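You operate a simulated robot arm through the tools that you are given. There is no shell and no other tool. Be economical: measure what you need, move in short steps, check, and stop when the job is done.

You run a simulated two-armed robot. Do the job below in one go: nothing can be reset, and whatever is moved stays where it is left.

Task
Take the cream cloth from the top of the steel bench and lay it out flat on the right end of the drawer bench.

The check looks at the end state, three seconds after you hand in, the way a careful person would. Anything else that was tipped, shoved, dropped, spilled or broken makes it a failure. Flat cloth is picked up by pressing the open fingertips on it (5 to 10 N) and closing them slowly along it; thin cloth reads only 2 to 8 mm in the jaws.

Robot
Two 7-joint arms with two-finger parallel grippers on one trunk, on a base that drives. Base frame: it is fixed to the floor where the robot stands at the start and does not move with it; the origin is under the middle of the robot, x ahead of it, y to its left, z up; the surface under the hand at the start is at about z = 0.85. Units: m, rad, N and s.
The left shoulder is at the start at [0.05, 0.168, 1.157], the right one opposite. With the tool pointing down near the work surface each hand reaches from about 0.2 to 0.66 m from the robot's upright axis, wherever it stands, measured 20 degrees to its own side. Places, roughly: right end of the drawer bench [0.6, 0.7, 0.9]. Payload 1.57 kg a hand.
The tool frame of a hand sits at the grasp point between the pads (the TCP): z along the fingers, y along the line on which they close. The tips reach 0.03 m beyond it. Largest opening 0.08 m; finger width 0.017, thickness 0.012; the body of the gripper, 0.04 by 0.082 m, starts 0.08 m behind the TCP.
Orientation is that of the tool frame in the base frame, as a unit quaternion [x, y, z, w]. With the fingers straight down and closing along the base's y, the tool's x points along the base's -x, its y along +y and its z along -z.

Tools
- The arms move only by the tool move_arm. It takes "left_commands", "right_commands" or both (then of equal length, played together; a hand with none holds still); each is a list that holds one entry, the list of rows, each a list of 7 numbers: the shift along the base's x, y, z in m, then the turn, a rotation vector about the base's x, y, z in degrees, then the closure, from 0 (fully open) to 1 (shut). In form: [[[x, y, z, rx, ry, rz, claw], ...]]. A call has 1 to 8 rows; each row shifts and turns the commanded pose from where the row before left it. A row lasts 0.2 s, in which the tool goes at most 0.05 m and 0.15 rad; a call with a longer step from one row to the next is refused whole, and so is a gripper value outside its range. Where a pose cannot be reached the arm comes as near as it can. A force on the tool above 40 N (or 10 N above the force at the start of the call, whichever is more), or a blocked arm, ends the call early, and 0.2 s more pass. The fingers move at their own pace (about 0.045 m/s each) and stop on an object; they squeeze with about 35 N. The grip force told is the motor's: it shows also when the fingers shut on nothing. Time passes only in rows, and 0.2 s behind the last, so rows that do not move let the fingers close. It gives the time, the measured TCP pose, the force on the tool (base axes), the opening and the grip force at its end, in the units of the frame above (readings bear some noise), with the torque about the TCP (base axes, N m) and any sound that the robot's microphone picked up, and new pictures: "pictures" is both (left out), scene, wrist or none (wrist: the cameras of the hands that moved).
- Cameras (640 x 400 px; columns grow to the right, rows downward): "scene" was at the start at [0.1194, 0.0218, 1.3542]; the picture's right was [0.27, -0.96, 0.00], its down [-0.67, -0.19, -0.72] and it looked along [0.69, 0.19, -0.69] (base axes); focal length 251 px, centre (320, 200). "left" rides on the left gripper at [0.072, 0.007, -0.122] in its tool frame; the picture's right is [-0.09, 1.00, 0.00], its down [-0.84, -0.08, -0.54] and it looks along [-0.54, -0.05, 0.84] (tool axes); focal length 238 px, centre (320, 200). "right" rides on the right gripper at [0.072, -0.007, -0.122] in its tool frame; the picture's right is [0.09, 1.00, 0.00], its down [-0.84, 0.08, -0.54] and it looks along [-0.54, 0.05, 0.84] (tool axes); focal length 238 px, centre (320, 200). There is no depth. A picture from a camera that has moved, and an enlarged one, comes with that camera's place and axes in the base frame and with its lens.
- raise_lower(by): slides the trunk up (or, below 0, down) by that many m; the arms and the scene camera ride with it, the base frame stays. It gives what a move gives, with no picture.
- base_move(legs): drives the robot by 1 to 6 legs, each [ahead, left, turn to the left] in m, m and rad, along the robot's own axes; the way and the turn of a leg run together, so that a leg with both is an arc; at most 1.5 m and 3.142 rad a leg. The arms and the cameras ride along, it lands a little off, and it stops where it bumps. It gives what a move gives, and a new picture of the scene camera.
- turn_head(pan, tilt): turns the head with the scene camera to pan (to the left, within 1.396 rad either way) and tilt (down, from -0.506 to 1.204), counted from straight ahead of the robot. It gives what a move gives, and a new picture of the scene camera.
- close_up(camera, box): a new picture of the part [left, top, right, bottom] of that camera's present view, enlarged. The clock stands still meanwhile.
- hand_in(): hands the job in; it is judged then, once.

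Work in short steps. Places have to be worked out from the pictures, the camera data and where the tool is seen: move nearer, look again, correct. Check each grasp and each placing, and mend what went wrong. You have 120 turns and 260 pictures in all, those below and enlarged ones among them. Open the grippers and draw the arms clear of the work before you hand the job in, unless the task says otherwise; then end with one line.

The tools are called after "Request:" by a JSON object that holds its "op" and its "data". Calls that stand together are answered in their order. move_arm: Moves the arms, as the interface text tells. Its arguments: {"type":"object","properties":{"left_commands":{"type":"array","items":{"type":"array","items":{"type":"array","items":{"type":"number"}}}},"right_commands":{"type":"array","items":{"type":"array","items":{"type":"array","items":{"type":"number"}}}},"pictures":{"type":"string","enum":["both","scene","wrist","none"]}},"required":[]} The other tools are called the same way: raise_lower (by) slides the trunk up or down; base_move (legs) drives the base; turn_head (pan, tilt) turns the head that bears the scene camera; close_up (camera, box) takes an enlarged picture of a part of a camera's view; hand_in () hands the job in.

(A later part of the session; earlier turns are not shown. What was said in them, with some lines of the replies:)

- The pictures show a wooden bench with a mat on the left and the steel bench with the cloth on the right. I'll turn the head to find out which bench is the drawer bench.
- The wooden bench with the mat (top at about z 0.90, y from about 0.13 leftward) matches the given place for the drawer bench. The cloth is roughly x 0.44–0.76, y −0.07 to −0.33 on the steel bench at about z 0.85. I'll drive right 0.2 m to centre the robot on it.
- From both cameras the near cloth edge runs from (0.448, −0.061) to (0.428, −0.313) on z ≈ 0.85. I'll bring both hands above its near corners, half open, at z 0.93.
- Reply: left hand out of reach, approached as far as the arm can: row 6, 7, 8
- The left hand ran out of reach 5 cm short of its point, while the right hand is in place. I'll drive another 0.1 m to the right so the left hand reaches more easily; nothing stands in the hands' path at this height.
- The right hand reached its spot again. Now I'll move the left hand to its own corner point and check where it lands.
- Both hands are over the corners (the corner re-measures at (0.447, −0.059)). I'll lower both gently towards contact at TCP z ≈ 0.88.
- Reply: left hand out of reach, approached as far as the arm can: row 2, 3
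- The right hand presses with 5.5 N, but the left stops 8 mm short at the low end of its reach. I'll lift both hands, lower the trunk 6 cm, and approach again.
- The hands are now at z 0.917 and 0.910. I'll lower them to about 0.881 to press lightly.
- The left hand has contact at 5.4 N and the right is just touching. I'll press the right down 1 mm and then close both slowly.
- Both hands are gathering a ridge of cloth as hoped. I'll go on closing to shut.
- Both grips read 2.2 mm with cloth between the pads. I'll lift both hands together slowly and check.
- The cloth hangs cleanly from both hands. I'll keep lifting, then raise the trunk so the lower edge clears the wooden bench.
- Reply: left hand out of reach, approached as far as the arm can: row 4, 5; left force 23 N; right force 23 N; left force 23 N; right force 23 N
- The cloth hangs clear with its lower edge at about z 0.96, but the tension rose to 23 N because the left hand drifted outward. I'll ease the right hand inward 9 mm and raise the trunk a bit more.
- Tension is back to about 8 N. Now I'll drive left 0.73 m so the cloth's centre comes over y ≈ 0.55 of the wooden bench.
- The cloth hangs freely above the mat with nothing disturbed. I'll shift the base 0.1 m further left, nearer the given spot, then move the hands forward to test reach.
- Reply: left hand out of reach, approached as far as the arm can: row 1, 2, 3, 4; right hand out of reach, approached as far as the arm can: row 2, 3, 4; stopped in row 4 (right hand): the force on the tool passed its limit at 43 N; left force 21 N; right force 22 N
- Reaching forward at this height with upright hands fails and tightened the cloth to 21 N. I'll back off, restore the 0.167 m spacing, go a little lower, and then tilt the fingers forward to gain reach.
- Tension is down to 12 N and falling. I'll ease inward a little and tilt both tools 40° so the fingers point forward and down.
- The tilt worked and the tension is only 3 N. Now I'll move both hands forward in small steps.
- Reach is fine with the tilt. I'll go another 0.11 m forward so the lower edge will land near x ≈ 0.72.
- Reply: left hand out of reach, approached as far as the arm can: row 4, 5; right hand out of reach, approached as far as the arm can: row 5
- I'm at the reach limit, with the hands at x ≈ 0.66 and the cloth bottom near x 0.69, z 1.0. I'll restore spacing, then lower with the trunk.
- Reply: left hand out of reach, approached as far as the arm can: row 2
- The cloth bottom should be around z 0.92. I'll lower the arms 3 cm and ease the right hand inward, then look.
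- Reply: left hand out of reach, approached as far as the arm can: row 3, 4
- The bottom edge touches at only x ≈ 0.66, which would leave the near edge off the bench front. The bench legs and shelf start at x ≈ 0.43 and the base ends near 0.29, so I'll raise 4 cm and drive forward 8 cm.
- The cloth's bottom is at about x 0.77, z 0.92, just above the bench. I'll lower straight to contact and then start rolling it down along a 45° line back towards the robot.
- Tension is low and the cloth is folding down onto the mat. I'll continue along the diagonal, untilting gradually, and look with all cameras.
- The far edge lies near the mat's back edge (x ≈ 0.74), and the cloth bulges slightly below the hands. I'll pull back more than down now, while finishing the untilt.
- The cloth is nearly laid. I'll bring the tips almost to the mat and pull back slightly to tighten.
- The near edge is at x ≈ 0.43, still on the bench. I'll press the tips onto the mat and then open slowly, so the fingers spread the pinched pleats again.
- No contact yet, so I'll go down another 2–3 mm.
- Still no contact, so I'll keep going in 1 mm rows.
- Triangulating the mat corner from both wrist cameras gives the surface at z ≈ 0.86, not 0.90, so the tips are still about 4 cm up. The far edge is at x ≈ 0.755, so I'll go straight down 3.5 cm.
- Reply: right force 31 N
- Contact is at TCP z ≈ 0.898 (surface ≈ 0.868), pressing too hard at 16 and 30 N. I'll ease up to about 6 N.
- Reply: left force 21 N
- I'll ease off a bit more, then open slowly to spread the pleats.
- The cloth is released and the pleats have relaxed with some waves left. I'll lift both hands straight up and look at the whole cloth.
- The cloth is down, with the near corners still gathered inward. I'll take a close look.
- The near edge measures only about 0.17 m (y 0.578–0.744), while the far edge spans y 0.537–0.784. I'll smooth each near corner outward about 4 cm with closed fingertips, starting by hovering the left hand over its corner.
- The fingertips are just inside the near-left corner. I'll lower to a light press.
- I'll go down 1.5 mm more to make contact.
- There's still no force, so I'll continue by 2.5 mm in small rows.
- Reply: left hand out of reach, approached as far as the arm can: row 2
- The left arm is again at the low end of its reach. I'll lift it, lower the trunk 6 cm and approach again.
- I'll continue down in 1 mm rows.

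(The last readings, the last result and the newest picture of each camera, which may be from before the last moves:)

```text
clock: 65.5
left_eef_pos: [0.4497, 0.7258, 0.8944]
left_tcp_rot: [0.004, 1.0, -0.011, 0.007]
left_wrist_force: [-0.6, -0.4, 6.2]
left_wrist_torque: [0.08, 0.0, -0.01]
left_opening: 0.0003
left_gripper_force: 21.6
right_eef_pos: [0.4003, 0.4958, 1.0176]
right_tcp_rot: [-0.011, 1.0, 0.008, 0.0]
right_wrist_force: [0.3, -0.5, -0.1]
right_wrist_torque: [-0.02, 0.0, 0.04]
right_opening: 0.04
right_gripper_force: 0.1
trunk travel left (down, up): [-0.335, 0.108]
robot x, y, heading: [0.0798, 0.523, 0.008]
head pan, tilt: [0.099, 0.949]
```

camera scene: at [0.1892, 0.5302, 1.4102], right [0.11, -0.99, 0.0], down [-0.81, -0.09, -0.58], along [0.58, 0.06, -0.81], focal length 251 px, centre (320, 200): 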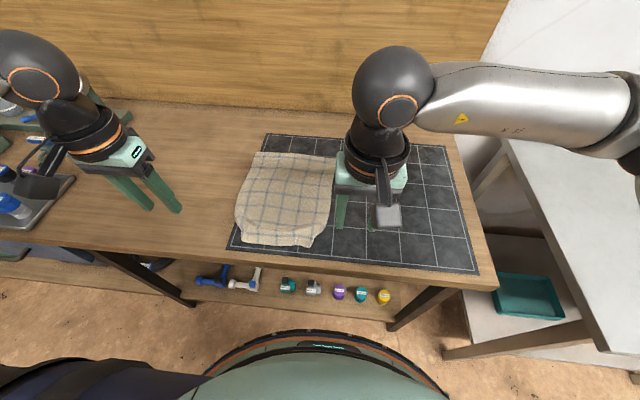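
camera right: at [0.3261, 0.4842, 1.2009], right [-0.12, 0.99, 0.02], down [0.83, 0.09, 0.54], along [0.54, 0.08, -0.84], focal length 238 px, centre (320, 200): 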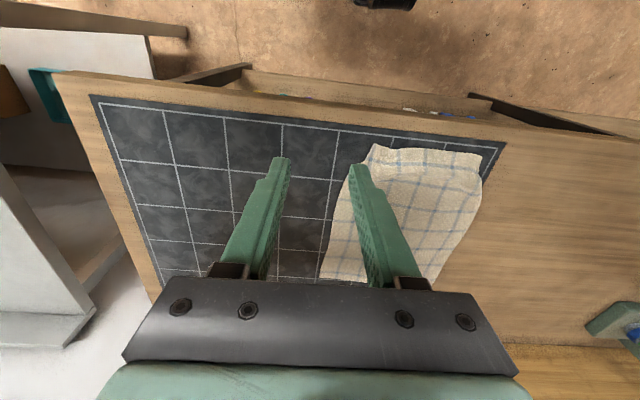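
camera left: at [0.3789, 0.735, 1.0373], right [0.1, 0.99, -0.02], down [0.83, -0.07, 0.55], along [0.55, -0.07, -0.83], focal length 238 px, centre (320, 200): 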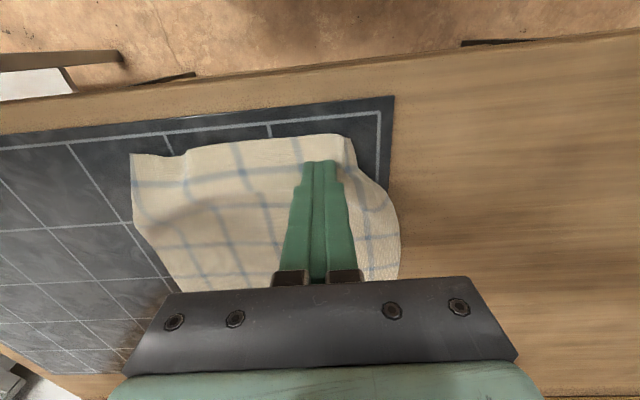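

I now have 6 N at z 0.8945. I'll drag the corner outward 4 cm, with a slight pull towards the near side.

Request:
{"op": "move_arm", "data": {"left_commands": [[[0, 0.007, 0, 0, 0, 0, 1], [-0.001, 0.007, 0, 0, 0, 0, 1], [-0.001, 0.007, 0, 0, 0, 0, 1], [-0.001, 0.007, 0, 0, 0, 0, 1], [-0.001, 0.007, 0, 0, 0, 0, 1], [-0.001, 0.006, 0, 0, 0, 0, 1]]], "pictures": "both"}}

```text
clock: 66.9
left_eef_pos: [0.4451, 0.7646, 0.896]
left_tcp_rot: [0.004, 1.0, -0.01, 0.007]
left_wrist_force: [1.0, -8.8, 14.2]
left_wrist_torque: [-0.21, 0.05, 0.04]
left_opening: 0.0001
left_gripper_force: 21.0
right_eef_pos: [0.3992, 0.4944, 1.0176]
right_tcp_rot: [-0.012, 1.0, 0.009, 0.0]
right_wrist_force: [-0.1, 0.2, -0.8]
right_wrist_torque: [0.02, 0.03, -0.01]
right_opening: 0.0403
right_gripper_force: 0.1
trunk travel left (down, up): [-0.335, 0.108]
robot x, y, heading: [0.0754, 0.5228, 0.007]
head pan, tilt: [0.099, 0.949]
camera scene: at [0.1897, 0.5288, 1.3502], right [0.11, -0.99, 0.0], down [-0.81, -0.09, -0.58], along [0.58, 0.06, -0.81], focal length 251 px, centre (320, 200)
camera left: at [0.3717, 0.7748, 1.0163], right [0.1, 0.99, -0.02], down [0.83, -0.07, 0.56], along [0.55, -0.07, -0.83], focal length 238 px, centre (320, 200)
```

scene: 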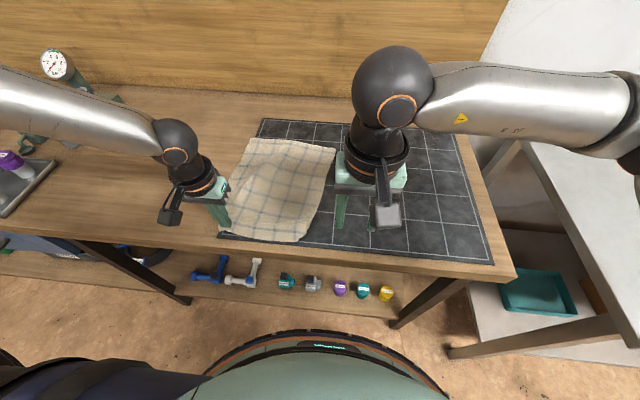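
left: 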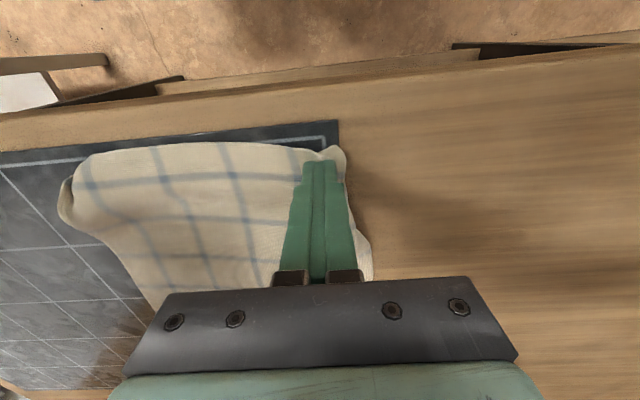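

The left corner is now spread. I'll keep the left hand pressing as an anchor and bring the right hand, closed, over the near-right corner at about (0.43, 0.595).

Request:
{"op": "move_arm", "data": {"right_commands": [[[0.0105, 0.0226, -0.005, 0, 0, 0, 1], [0.0105, 0.0226, -0.015, 0, 0, 0, 1], [0.0105, 0.0226, -0.025, 0, 0, 0, 1], [0.0105, 0.0226, -0.025, 0, 0, 0, 1], [0.0105, 0.0226, -0.032, 0, 0, 0, 1], [0, 0, 0, 0, 0, 0, 1]]], "pictures": "both"}}

```text
clock: 68.3
left_eef_pos: [0.4459, 0.7652, 0.8952]
left_tcp_rot: [0.004, 1.0, -0.011, 0.007]
left_wrist_force: [1.4, -8.5, 16.6]
left_wrist_torque: [-0.24, 0.02, 0.04]
left_opening: 0.0002
left_gripper_force: 21.2
right_eef_pos: [0.4516, 0.6074, 0.9165]
right_tcp_rot: [-0.013, 1.0, 0.01, 0.002]
right_wrist_force: [0.3, 0.6, 0.4]
right_wrist_torque: [0.01, 0.0, -0.01]
right_opening: 0.0
right_gripper_force: 21.4
trunk travel left (down, up): [-0.335, 0.108]
robot x, y, heading: [0.0759, 0.5254, 0.008]
head pan, tilt: [0.099, 0.949]
camera scene: at [0.1896, 0.5286, 1.3502], right [0.11, -0.99, 0.0], down [-0.81, -0.09, -0.58], along [0.58, 0.06, -0.81], focal length 251 px, centre (320, 200)
camera right: at [0.3787, 0.5965, 1.0378], right [-0.12, 0.99, 0.02], down [0.83, 0.09, 0.54], along [0.54, 0.08, -0.84], focal length 238 px, centre (320, 200)
```

scene: 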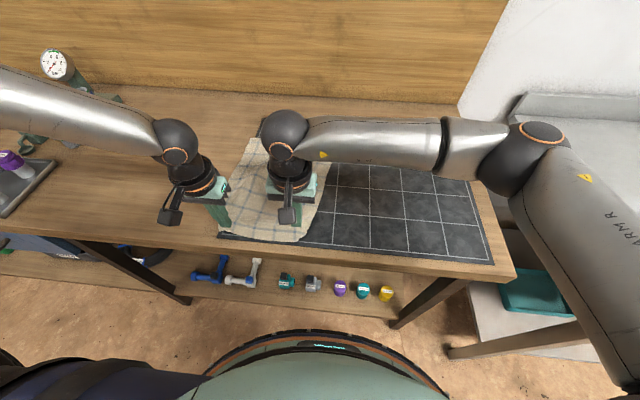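
right: 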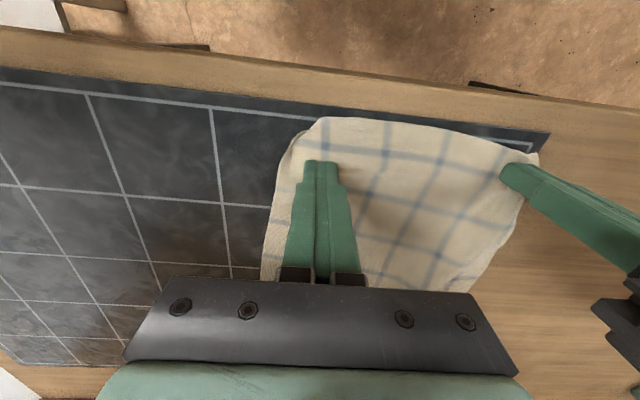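

The near-right corner looks rounded and may be folded. I'll take an enlarged look before pressing.

Request:
{"op": "close_up", "data": {"camera": "right", "box": [230, 90, 430, 215]}}

```text
3.20 times, centred on (330, 152) of right
camera zoom: at [0.3787, 0.5965, 1.0378], right [-0.12, 0.99, 0.02], down [0.83, 0.09, 0.54], along [0.54, 0.08, -0.84], focal length 763 px, centre (288, 352)
```

zoom: 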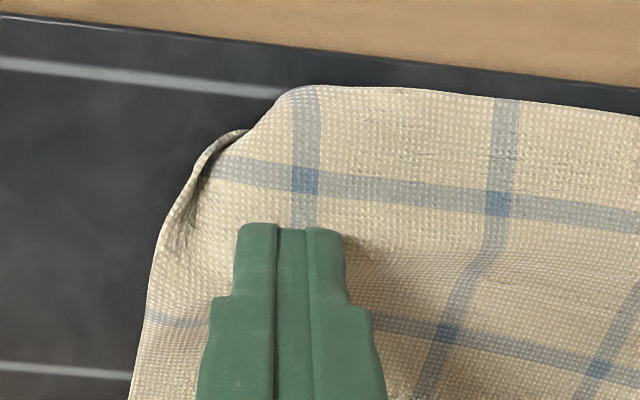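

The tip of the near-right corner seems tucked under. First I'll press and drag this side outward, then look at what remains.

Request:
{"op": "move_arm", "data": {"right_commands": [[[0, 0, -0.01, 0, 0, 0, 1], [0, 0, -0.008, 0, 0, 0, 1], [0, 0, -0.002, 0, 0, 0, 1], [0, 0, -0.001, 0, 0, 0, 1], [0, 0, 0, 0, 0, 0, 1]]], "pictures": "none"}}

```text
clock: 69.5
left_eef_pos: [0.4463, 0.7645, 0.8945]
left_tcp_rot: [0.003, 1.0, -0.01, 0.008]
left_wrist_force: [1.7, -8.2, 17.2]
left_wrist_torque: [-0.22, 0.03, 0.03]
left_opening: 0.0001
left_gripper_force: 21.2
right_eef_pos: [0.4518, 0.6078, 0.895]
right_tcp_rot: [-0.012, 1.0, 0.01, 0.001]
right_wrist_force: [0.0, 0.1, 0.3]
right_wrist_torque: [0.03, 0.01, -0.02]
right_opening: 0.0
right_gripper_force: 20.9
trunk travel left (down, up): [-0.335, 0.108]
robot x, y, heading: [0.0788, 0.5252, 0.007]
head pan, tilt: [0.099, 0.949]
```

I'll press 1.5 mm further, then drag outward 5 cm.

Request:
{"op": "move_arm", "data": {"right_commands": [[[0, 0, -0.001, 0, 0, 0, 1], [0, 0, -0.0008, 0, 0, 0, 1], [0, -0.008, 0, 0, 0, 0, 1], [-0.001, -0.01, 0, 0, 0, 0, 1], [-0.001, -0.01, 0, 0, 0, 0, 1], [-0.001, -0.01, 0, 0, 0, 0, 1], [-0.001, -0.008, 0, 0, 0, 0, 1]]], "pictures": "both"}}

```text
clock: 71.1
left_eef_pos: [0.4438, 0.7656, 0.8954]
left_tcp_rot: [0.004, 1.0, -0.011, 0.008]
left_wrist_force: [3.6, -10.6, 14.3]
left_wrist_torque: [-0.24, -0.03, 0.04]
left_opening: 0.0
left_gripper_force: 21.6
right_eef_pos: [0.449, 0.5632, 0.8941]
right_tcp_rot: [-0.013, 1.0, 0.012, 0.001]
right_wrist_force: [0.5, 9.5, 15.0]
right_wrist_torque: [0.37, -0.02, 0.0]
right_opening: 0.0
right_gripper_force: 21.4
trunk travel left (down, up): [-0.335, 0.108]
robot x, y, heading: [0.0762, 0.5244, 0.01]
head pan, tilt: [0.099, 0.949]
camera scene: at [0.1891, 0.5295, 1.3503], right [0.11, -0.99, 0.0], down [-0.81, -0.09, -0.58], along [0.58, 0.06, -0.81], focal length 251 px, centre (320, 200)
camera right: at [0.3752, 0.5516, 1.0171], right [-0.12, 0.99, 0.02], down [0.83, 0.09, 0.55], along [0.54, 0.08, -0.84], focal length 238 px, centre (320, 200)
```

scene: 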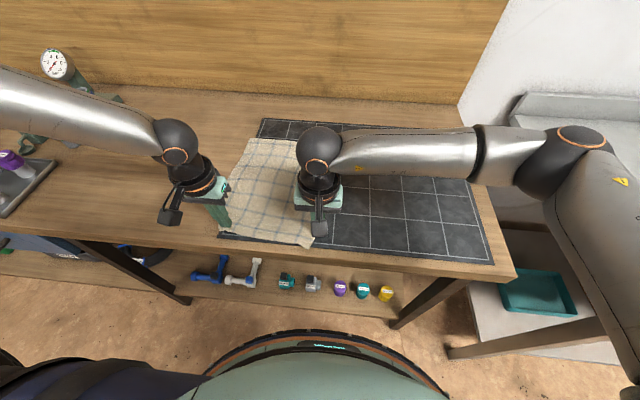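
right: 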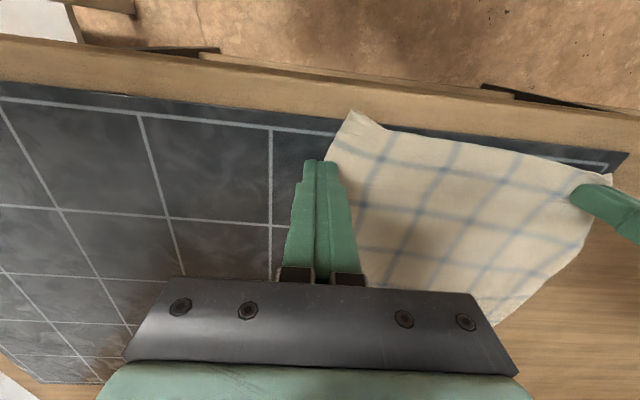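

The corner unfolded and the near edge is spread out flat. I'll lift both hands straight up and away and check.

Request:
{"op": "move_arm", "data": {"left_commands": [[[0, 0, 0.01, 0, 0, 0, 1], [0, 0, 0.03, 0, 0, 0, 1], [0, 0, 0.04, 0, 0, 0, 1], [-0.01, 0.03, 0.03, 0, 0, 0, 1], [-0.02, 0.04, 0.02, 0, 0, 0, 1], [-0.02, 0.04, 0.02, 0, 0, 0, 1]]], "right_commands": [[[0, 0, 0.01, 0, 0, 0, 1], [0, 0, 0.03, 0, 0, 0, 1], [0, 0, 0.04, 0, 0, 0, 1], [-0.01, -0.03, 0.03, 0, 0, 0, 1], [-0.02, -0.04, 0.02, 0, 0, 0, 1], [-0.02, -0.04, 0.02, 0, 0, 0, 1]]], "pictures": "both"}}

Request:
{"op": "close_up", "data": {"camera": "scene", "box": [210, 120, 350, 260]}}

```text
clock: 72.5
left_eef_pos: [0.3947, 0.8767, 1.0451]
left_tcp_rot: [0.004, 1.0, -0.011, 0.005]
left_wrist_force: [-0.3, 0.2, 0.9]
left_wrist_torque: [0.0, 0.0, 0.01]
left_opening: 0.0002
left_gripper_force: 20.8
right_eef_pos: [0.3974, 0.4525, 1.0413]
right_tcp_rot: [-0.013, 1.0, 0.009, 0.001]
right_wrist_force: [1.3, -0.6, 0.1]
right_wrist_torque: [0.01, 0.0, -0.04]
right_opening: 0.0002
right_gripper_force: 21.9
trunk travel left (down, up): [-0.335, 0.108]
robot x, y, heading: [0.0779, 0.5251, 0.01]
head pan, tilt: [0.099, 0.949]
camera scene: at [0.1897, 0.5303, 1.3502], right [0.11, -0.99, 0.0], down [-0.81, -0.09, -0.58], along [0.58, 0.06, -0.81], focal length 251 px, centre (320, 200)
camera right: at [0.3249, 0.442, 1.1647], right [-0.12, 0.99, 0.02], down [0.83, 0.09, 0.54], along [0.54, 0.08, -0.84], focal length 238 px, centre (320, 200)
camera left: at [0.3228, 0.8863, 1.166], right [0.1, 0.99, -0.02], down [0.83, -0.07, 0.55], along [0.55, -0.07, -0.83], focal length 238 px, centre (320, 200)
```

scene: 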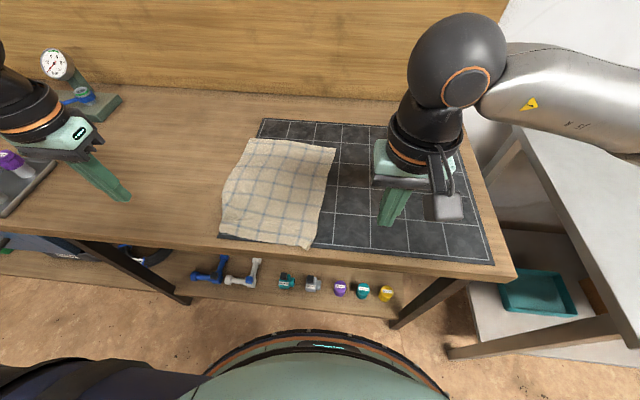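
right: 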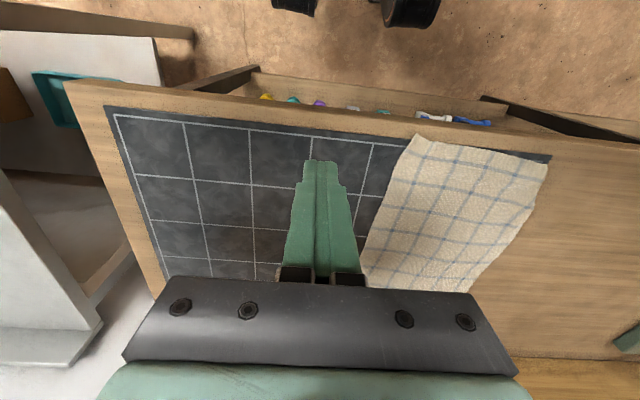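
left: 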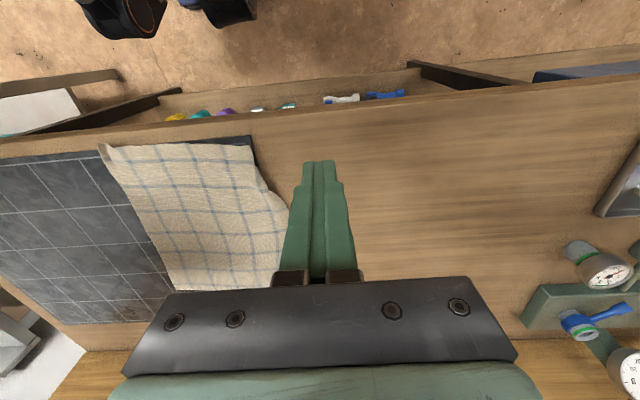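

```text
2.86 times, centred on (280, 190) of scene
camera zoom: at [0.1897, 0.5303, 1.3502], right [0.11, -0.99, 0.0], down [-0.81, -0.09, -0.58], along [0.58, 0.06, -0.81], focal length 717 px, centre (434, 229)
```

zoom: 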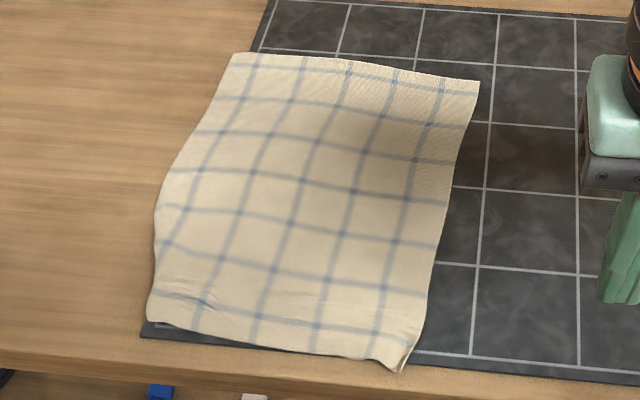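

The cloth lies flat and square, wholly on the bench top, with only a small curl possible at the near-right corner. I'll check that corner closely.

Request:
{"op": "close_up", "data": {"camera": "right", "box": [360, 110, 560, 290]}}

Request:
{"op": "close_up", "data": {"camera": "left", "box": [90, 120, 310, 300]}}

```text
2.22 times, centred on (460, 200) of right
camera zoom: at [0.3249, 0.442, 1.1647], right [-0.12, 0.99, 0.02], down [0.83, 0.09, 0.54], along [0.54, 0.08, -0.84], focal length 530 px, centre (9, 200)
```

zoom: 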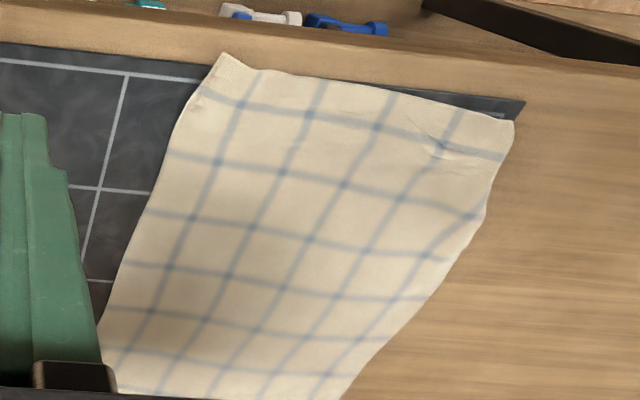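

```text
2.22 times, centred on (200, 210) of left
camera zoom: at [0.3228, 0.8863, 1.166], right [0.1, 0.99, -0.02], down [0.83, -0.07, 0.55], along [0.55, -0.07, -0.83], focal length 530 px, centre (587, 178)
```

zoom: 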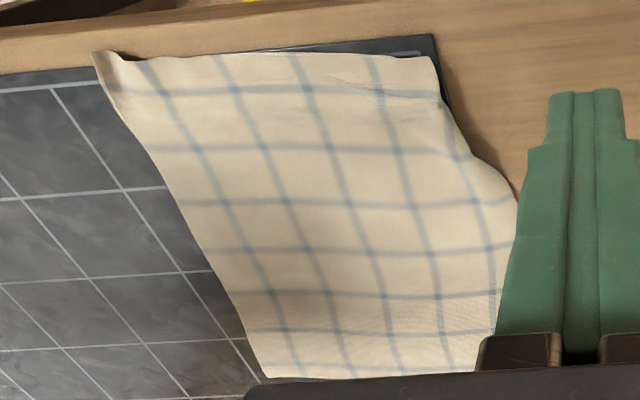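

It is flat apart from faint creases. I'll open both grippers, raise the hands and back the robot off a little.

Request:
{"op": "move_arm", "data": {"left_commands": [[[0, 0.01, 0.03, 0, 0, 0, 0], [0, 0.01, 0.03, 0, 0, 0, 0], [0, 0, 0, 0, 0, 0, 0], [0, 0, 0, 0, 0, 0, 0]]], "right_commands": [[[0, -0.01, 0.03, 0, 0, 0, 0], [0, -0.01, 0.03, 0, 0, 0, 0], [0, 0, 0, 0, 0, 0, 0], [0, 0, 0, 0, 0, 0, 0]]], "pictures": "none"}}

Request:
{"op": "base_move", "data": {"legs": [[-0.15, 0, 0]]}}

```text
clock: 73.5
left_eef_pos: [0.3948, 0.8982, 1.1043]
left_tcp_rot: [0.005, 1.0, -0.011, 0.006]
left_wrist_force: [0.1, -0.5, -0.3]
left_wrist_torque: [-0.01, 0.06, 0.0]
left_opening: 0.08
left_gripper_force: 0.0
right_eef_pos: [0.3982, 0.4325, 1.103]
right_tcp_rot: [-0.013, 1.0, 0.009, 0.001]
right_wrist_force: [-0.5, 0.4, 0.4]
right_wrist_torque: [-0.02, -0.01, -0.03]
right_opening: 0.0799
right_gripper_force: 0.1
trunk travel left (down, up): [-0.335, 0.108]
robot x, y, heading: [0.0784, 0.5222, 0.002]
head pan, tilt: [0.099, 0.949]
```

```text
clock: 74.9
left_eef_pos: [0.247, 0.8969, 1.1047]
left_tcp_rot: [0.004, 1.0, -0.011, 0.006]
left_wrist_force: [-0.9, 0.8, 0.2]
left_wrist_torque: [-0.02, -0.02, 0.01]
left_opening: 0.0802
left_gripper_force: 0.0
right_eef_pos: [0.2487, 0.4305, 1.1036]
right_tcp_rot: [-0.012, 1.0, 0.008, 0.0]
right_wrist_force: [0.5, -0.8, 0.5]
right_wrist_torque: [0.0, 0.01, 0.03]
right_opening: 0.0799
right_gripper_force: 0.0
trunk travel left (down, up): [-0.335, 0.108]
robot x, y, heading: [-0.0721, 0.5217, 0.008]
head pan, tilt: [0.099, 0.949]
camera scene: at [0.0409, 0.5291, 1.3502], right [0.11, -0.99, 0.0], down [-0.81, -0.09, -0.58], along [0.58, 0.06, -0.81], focal length 251 px, centre (320, 200)
```

scene: 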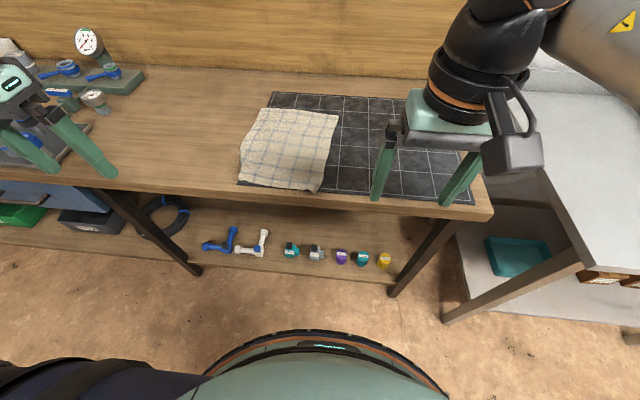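

The cloth lies flat on the right end of the drawer bench (its drawer shows further left), nothing else has moved, and both hands are open and clear. I'm handing in.

Request:
{"op": "hand_in", "data": {}}

```text
The job is handed in.
```

The cream cloth is laid out flat on the right end of the drawer bench, partly over the dark mat there, with only faint creases; nothing else was disturbed.
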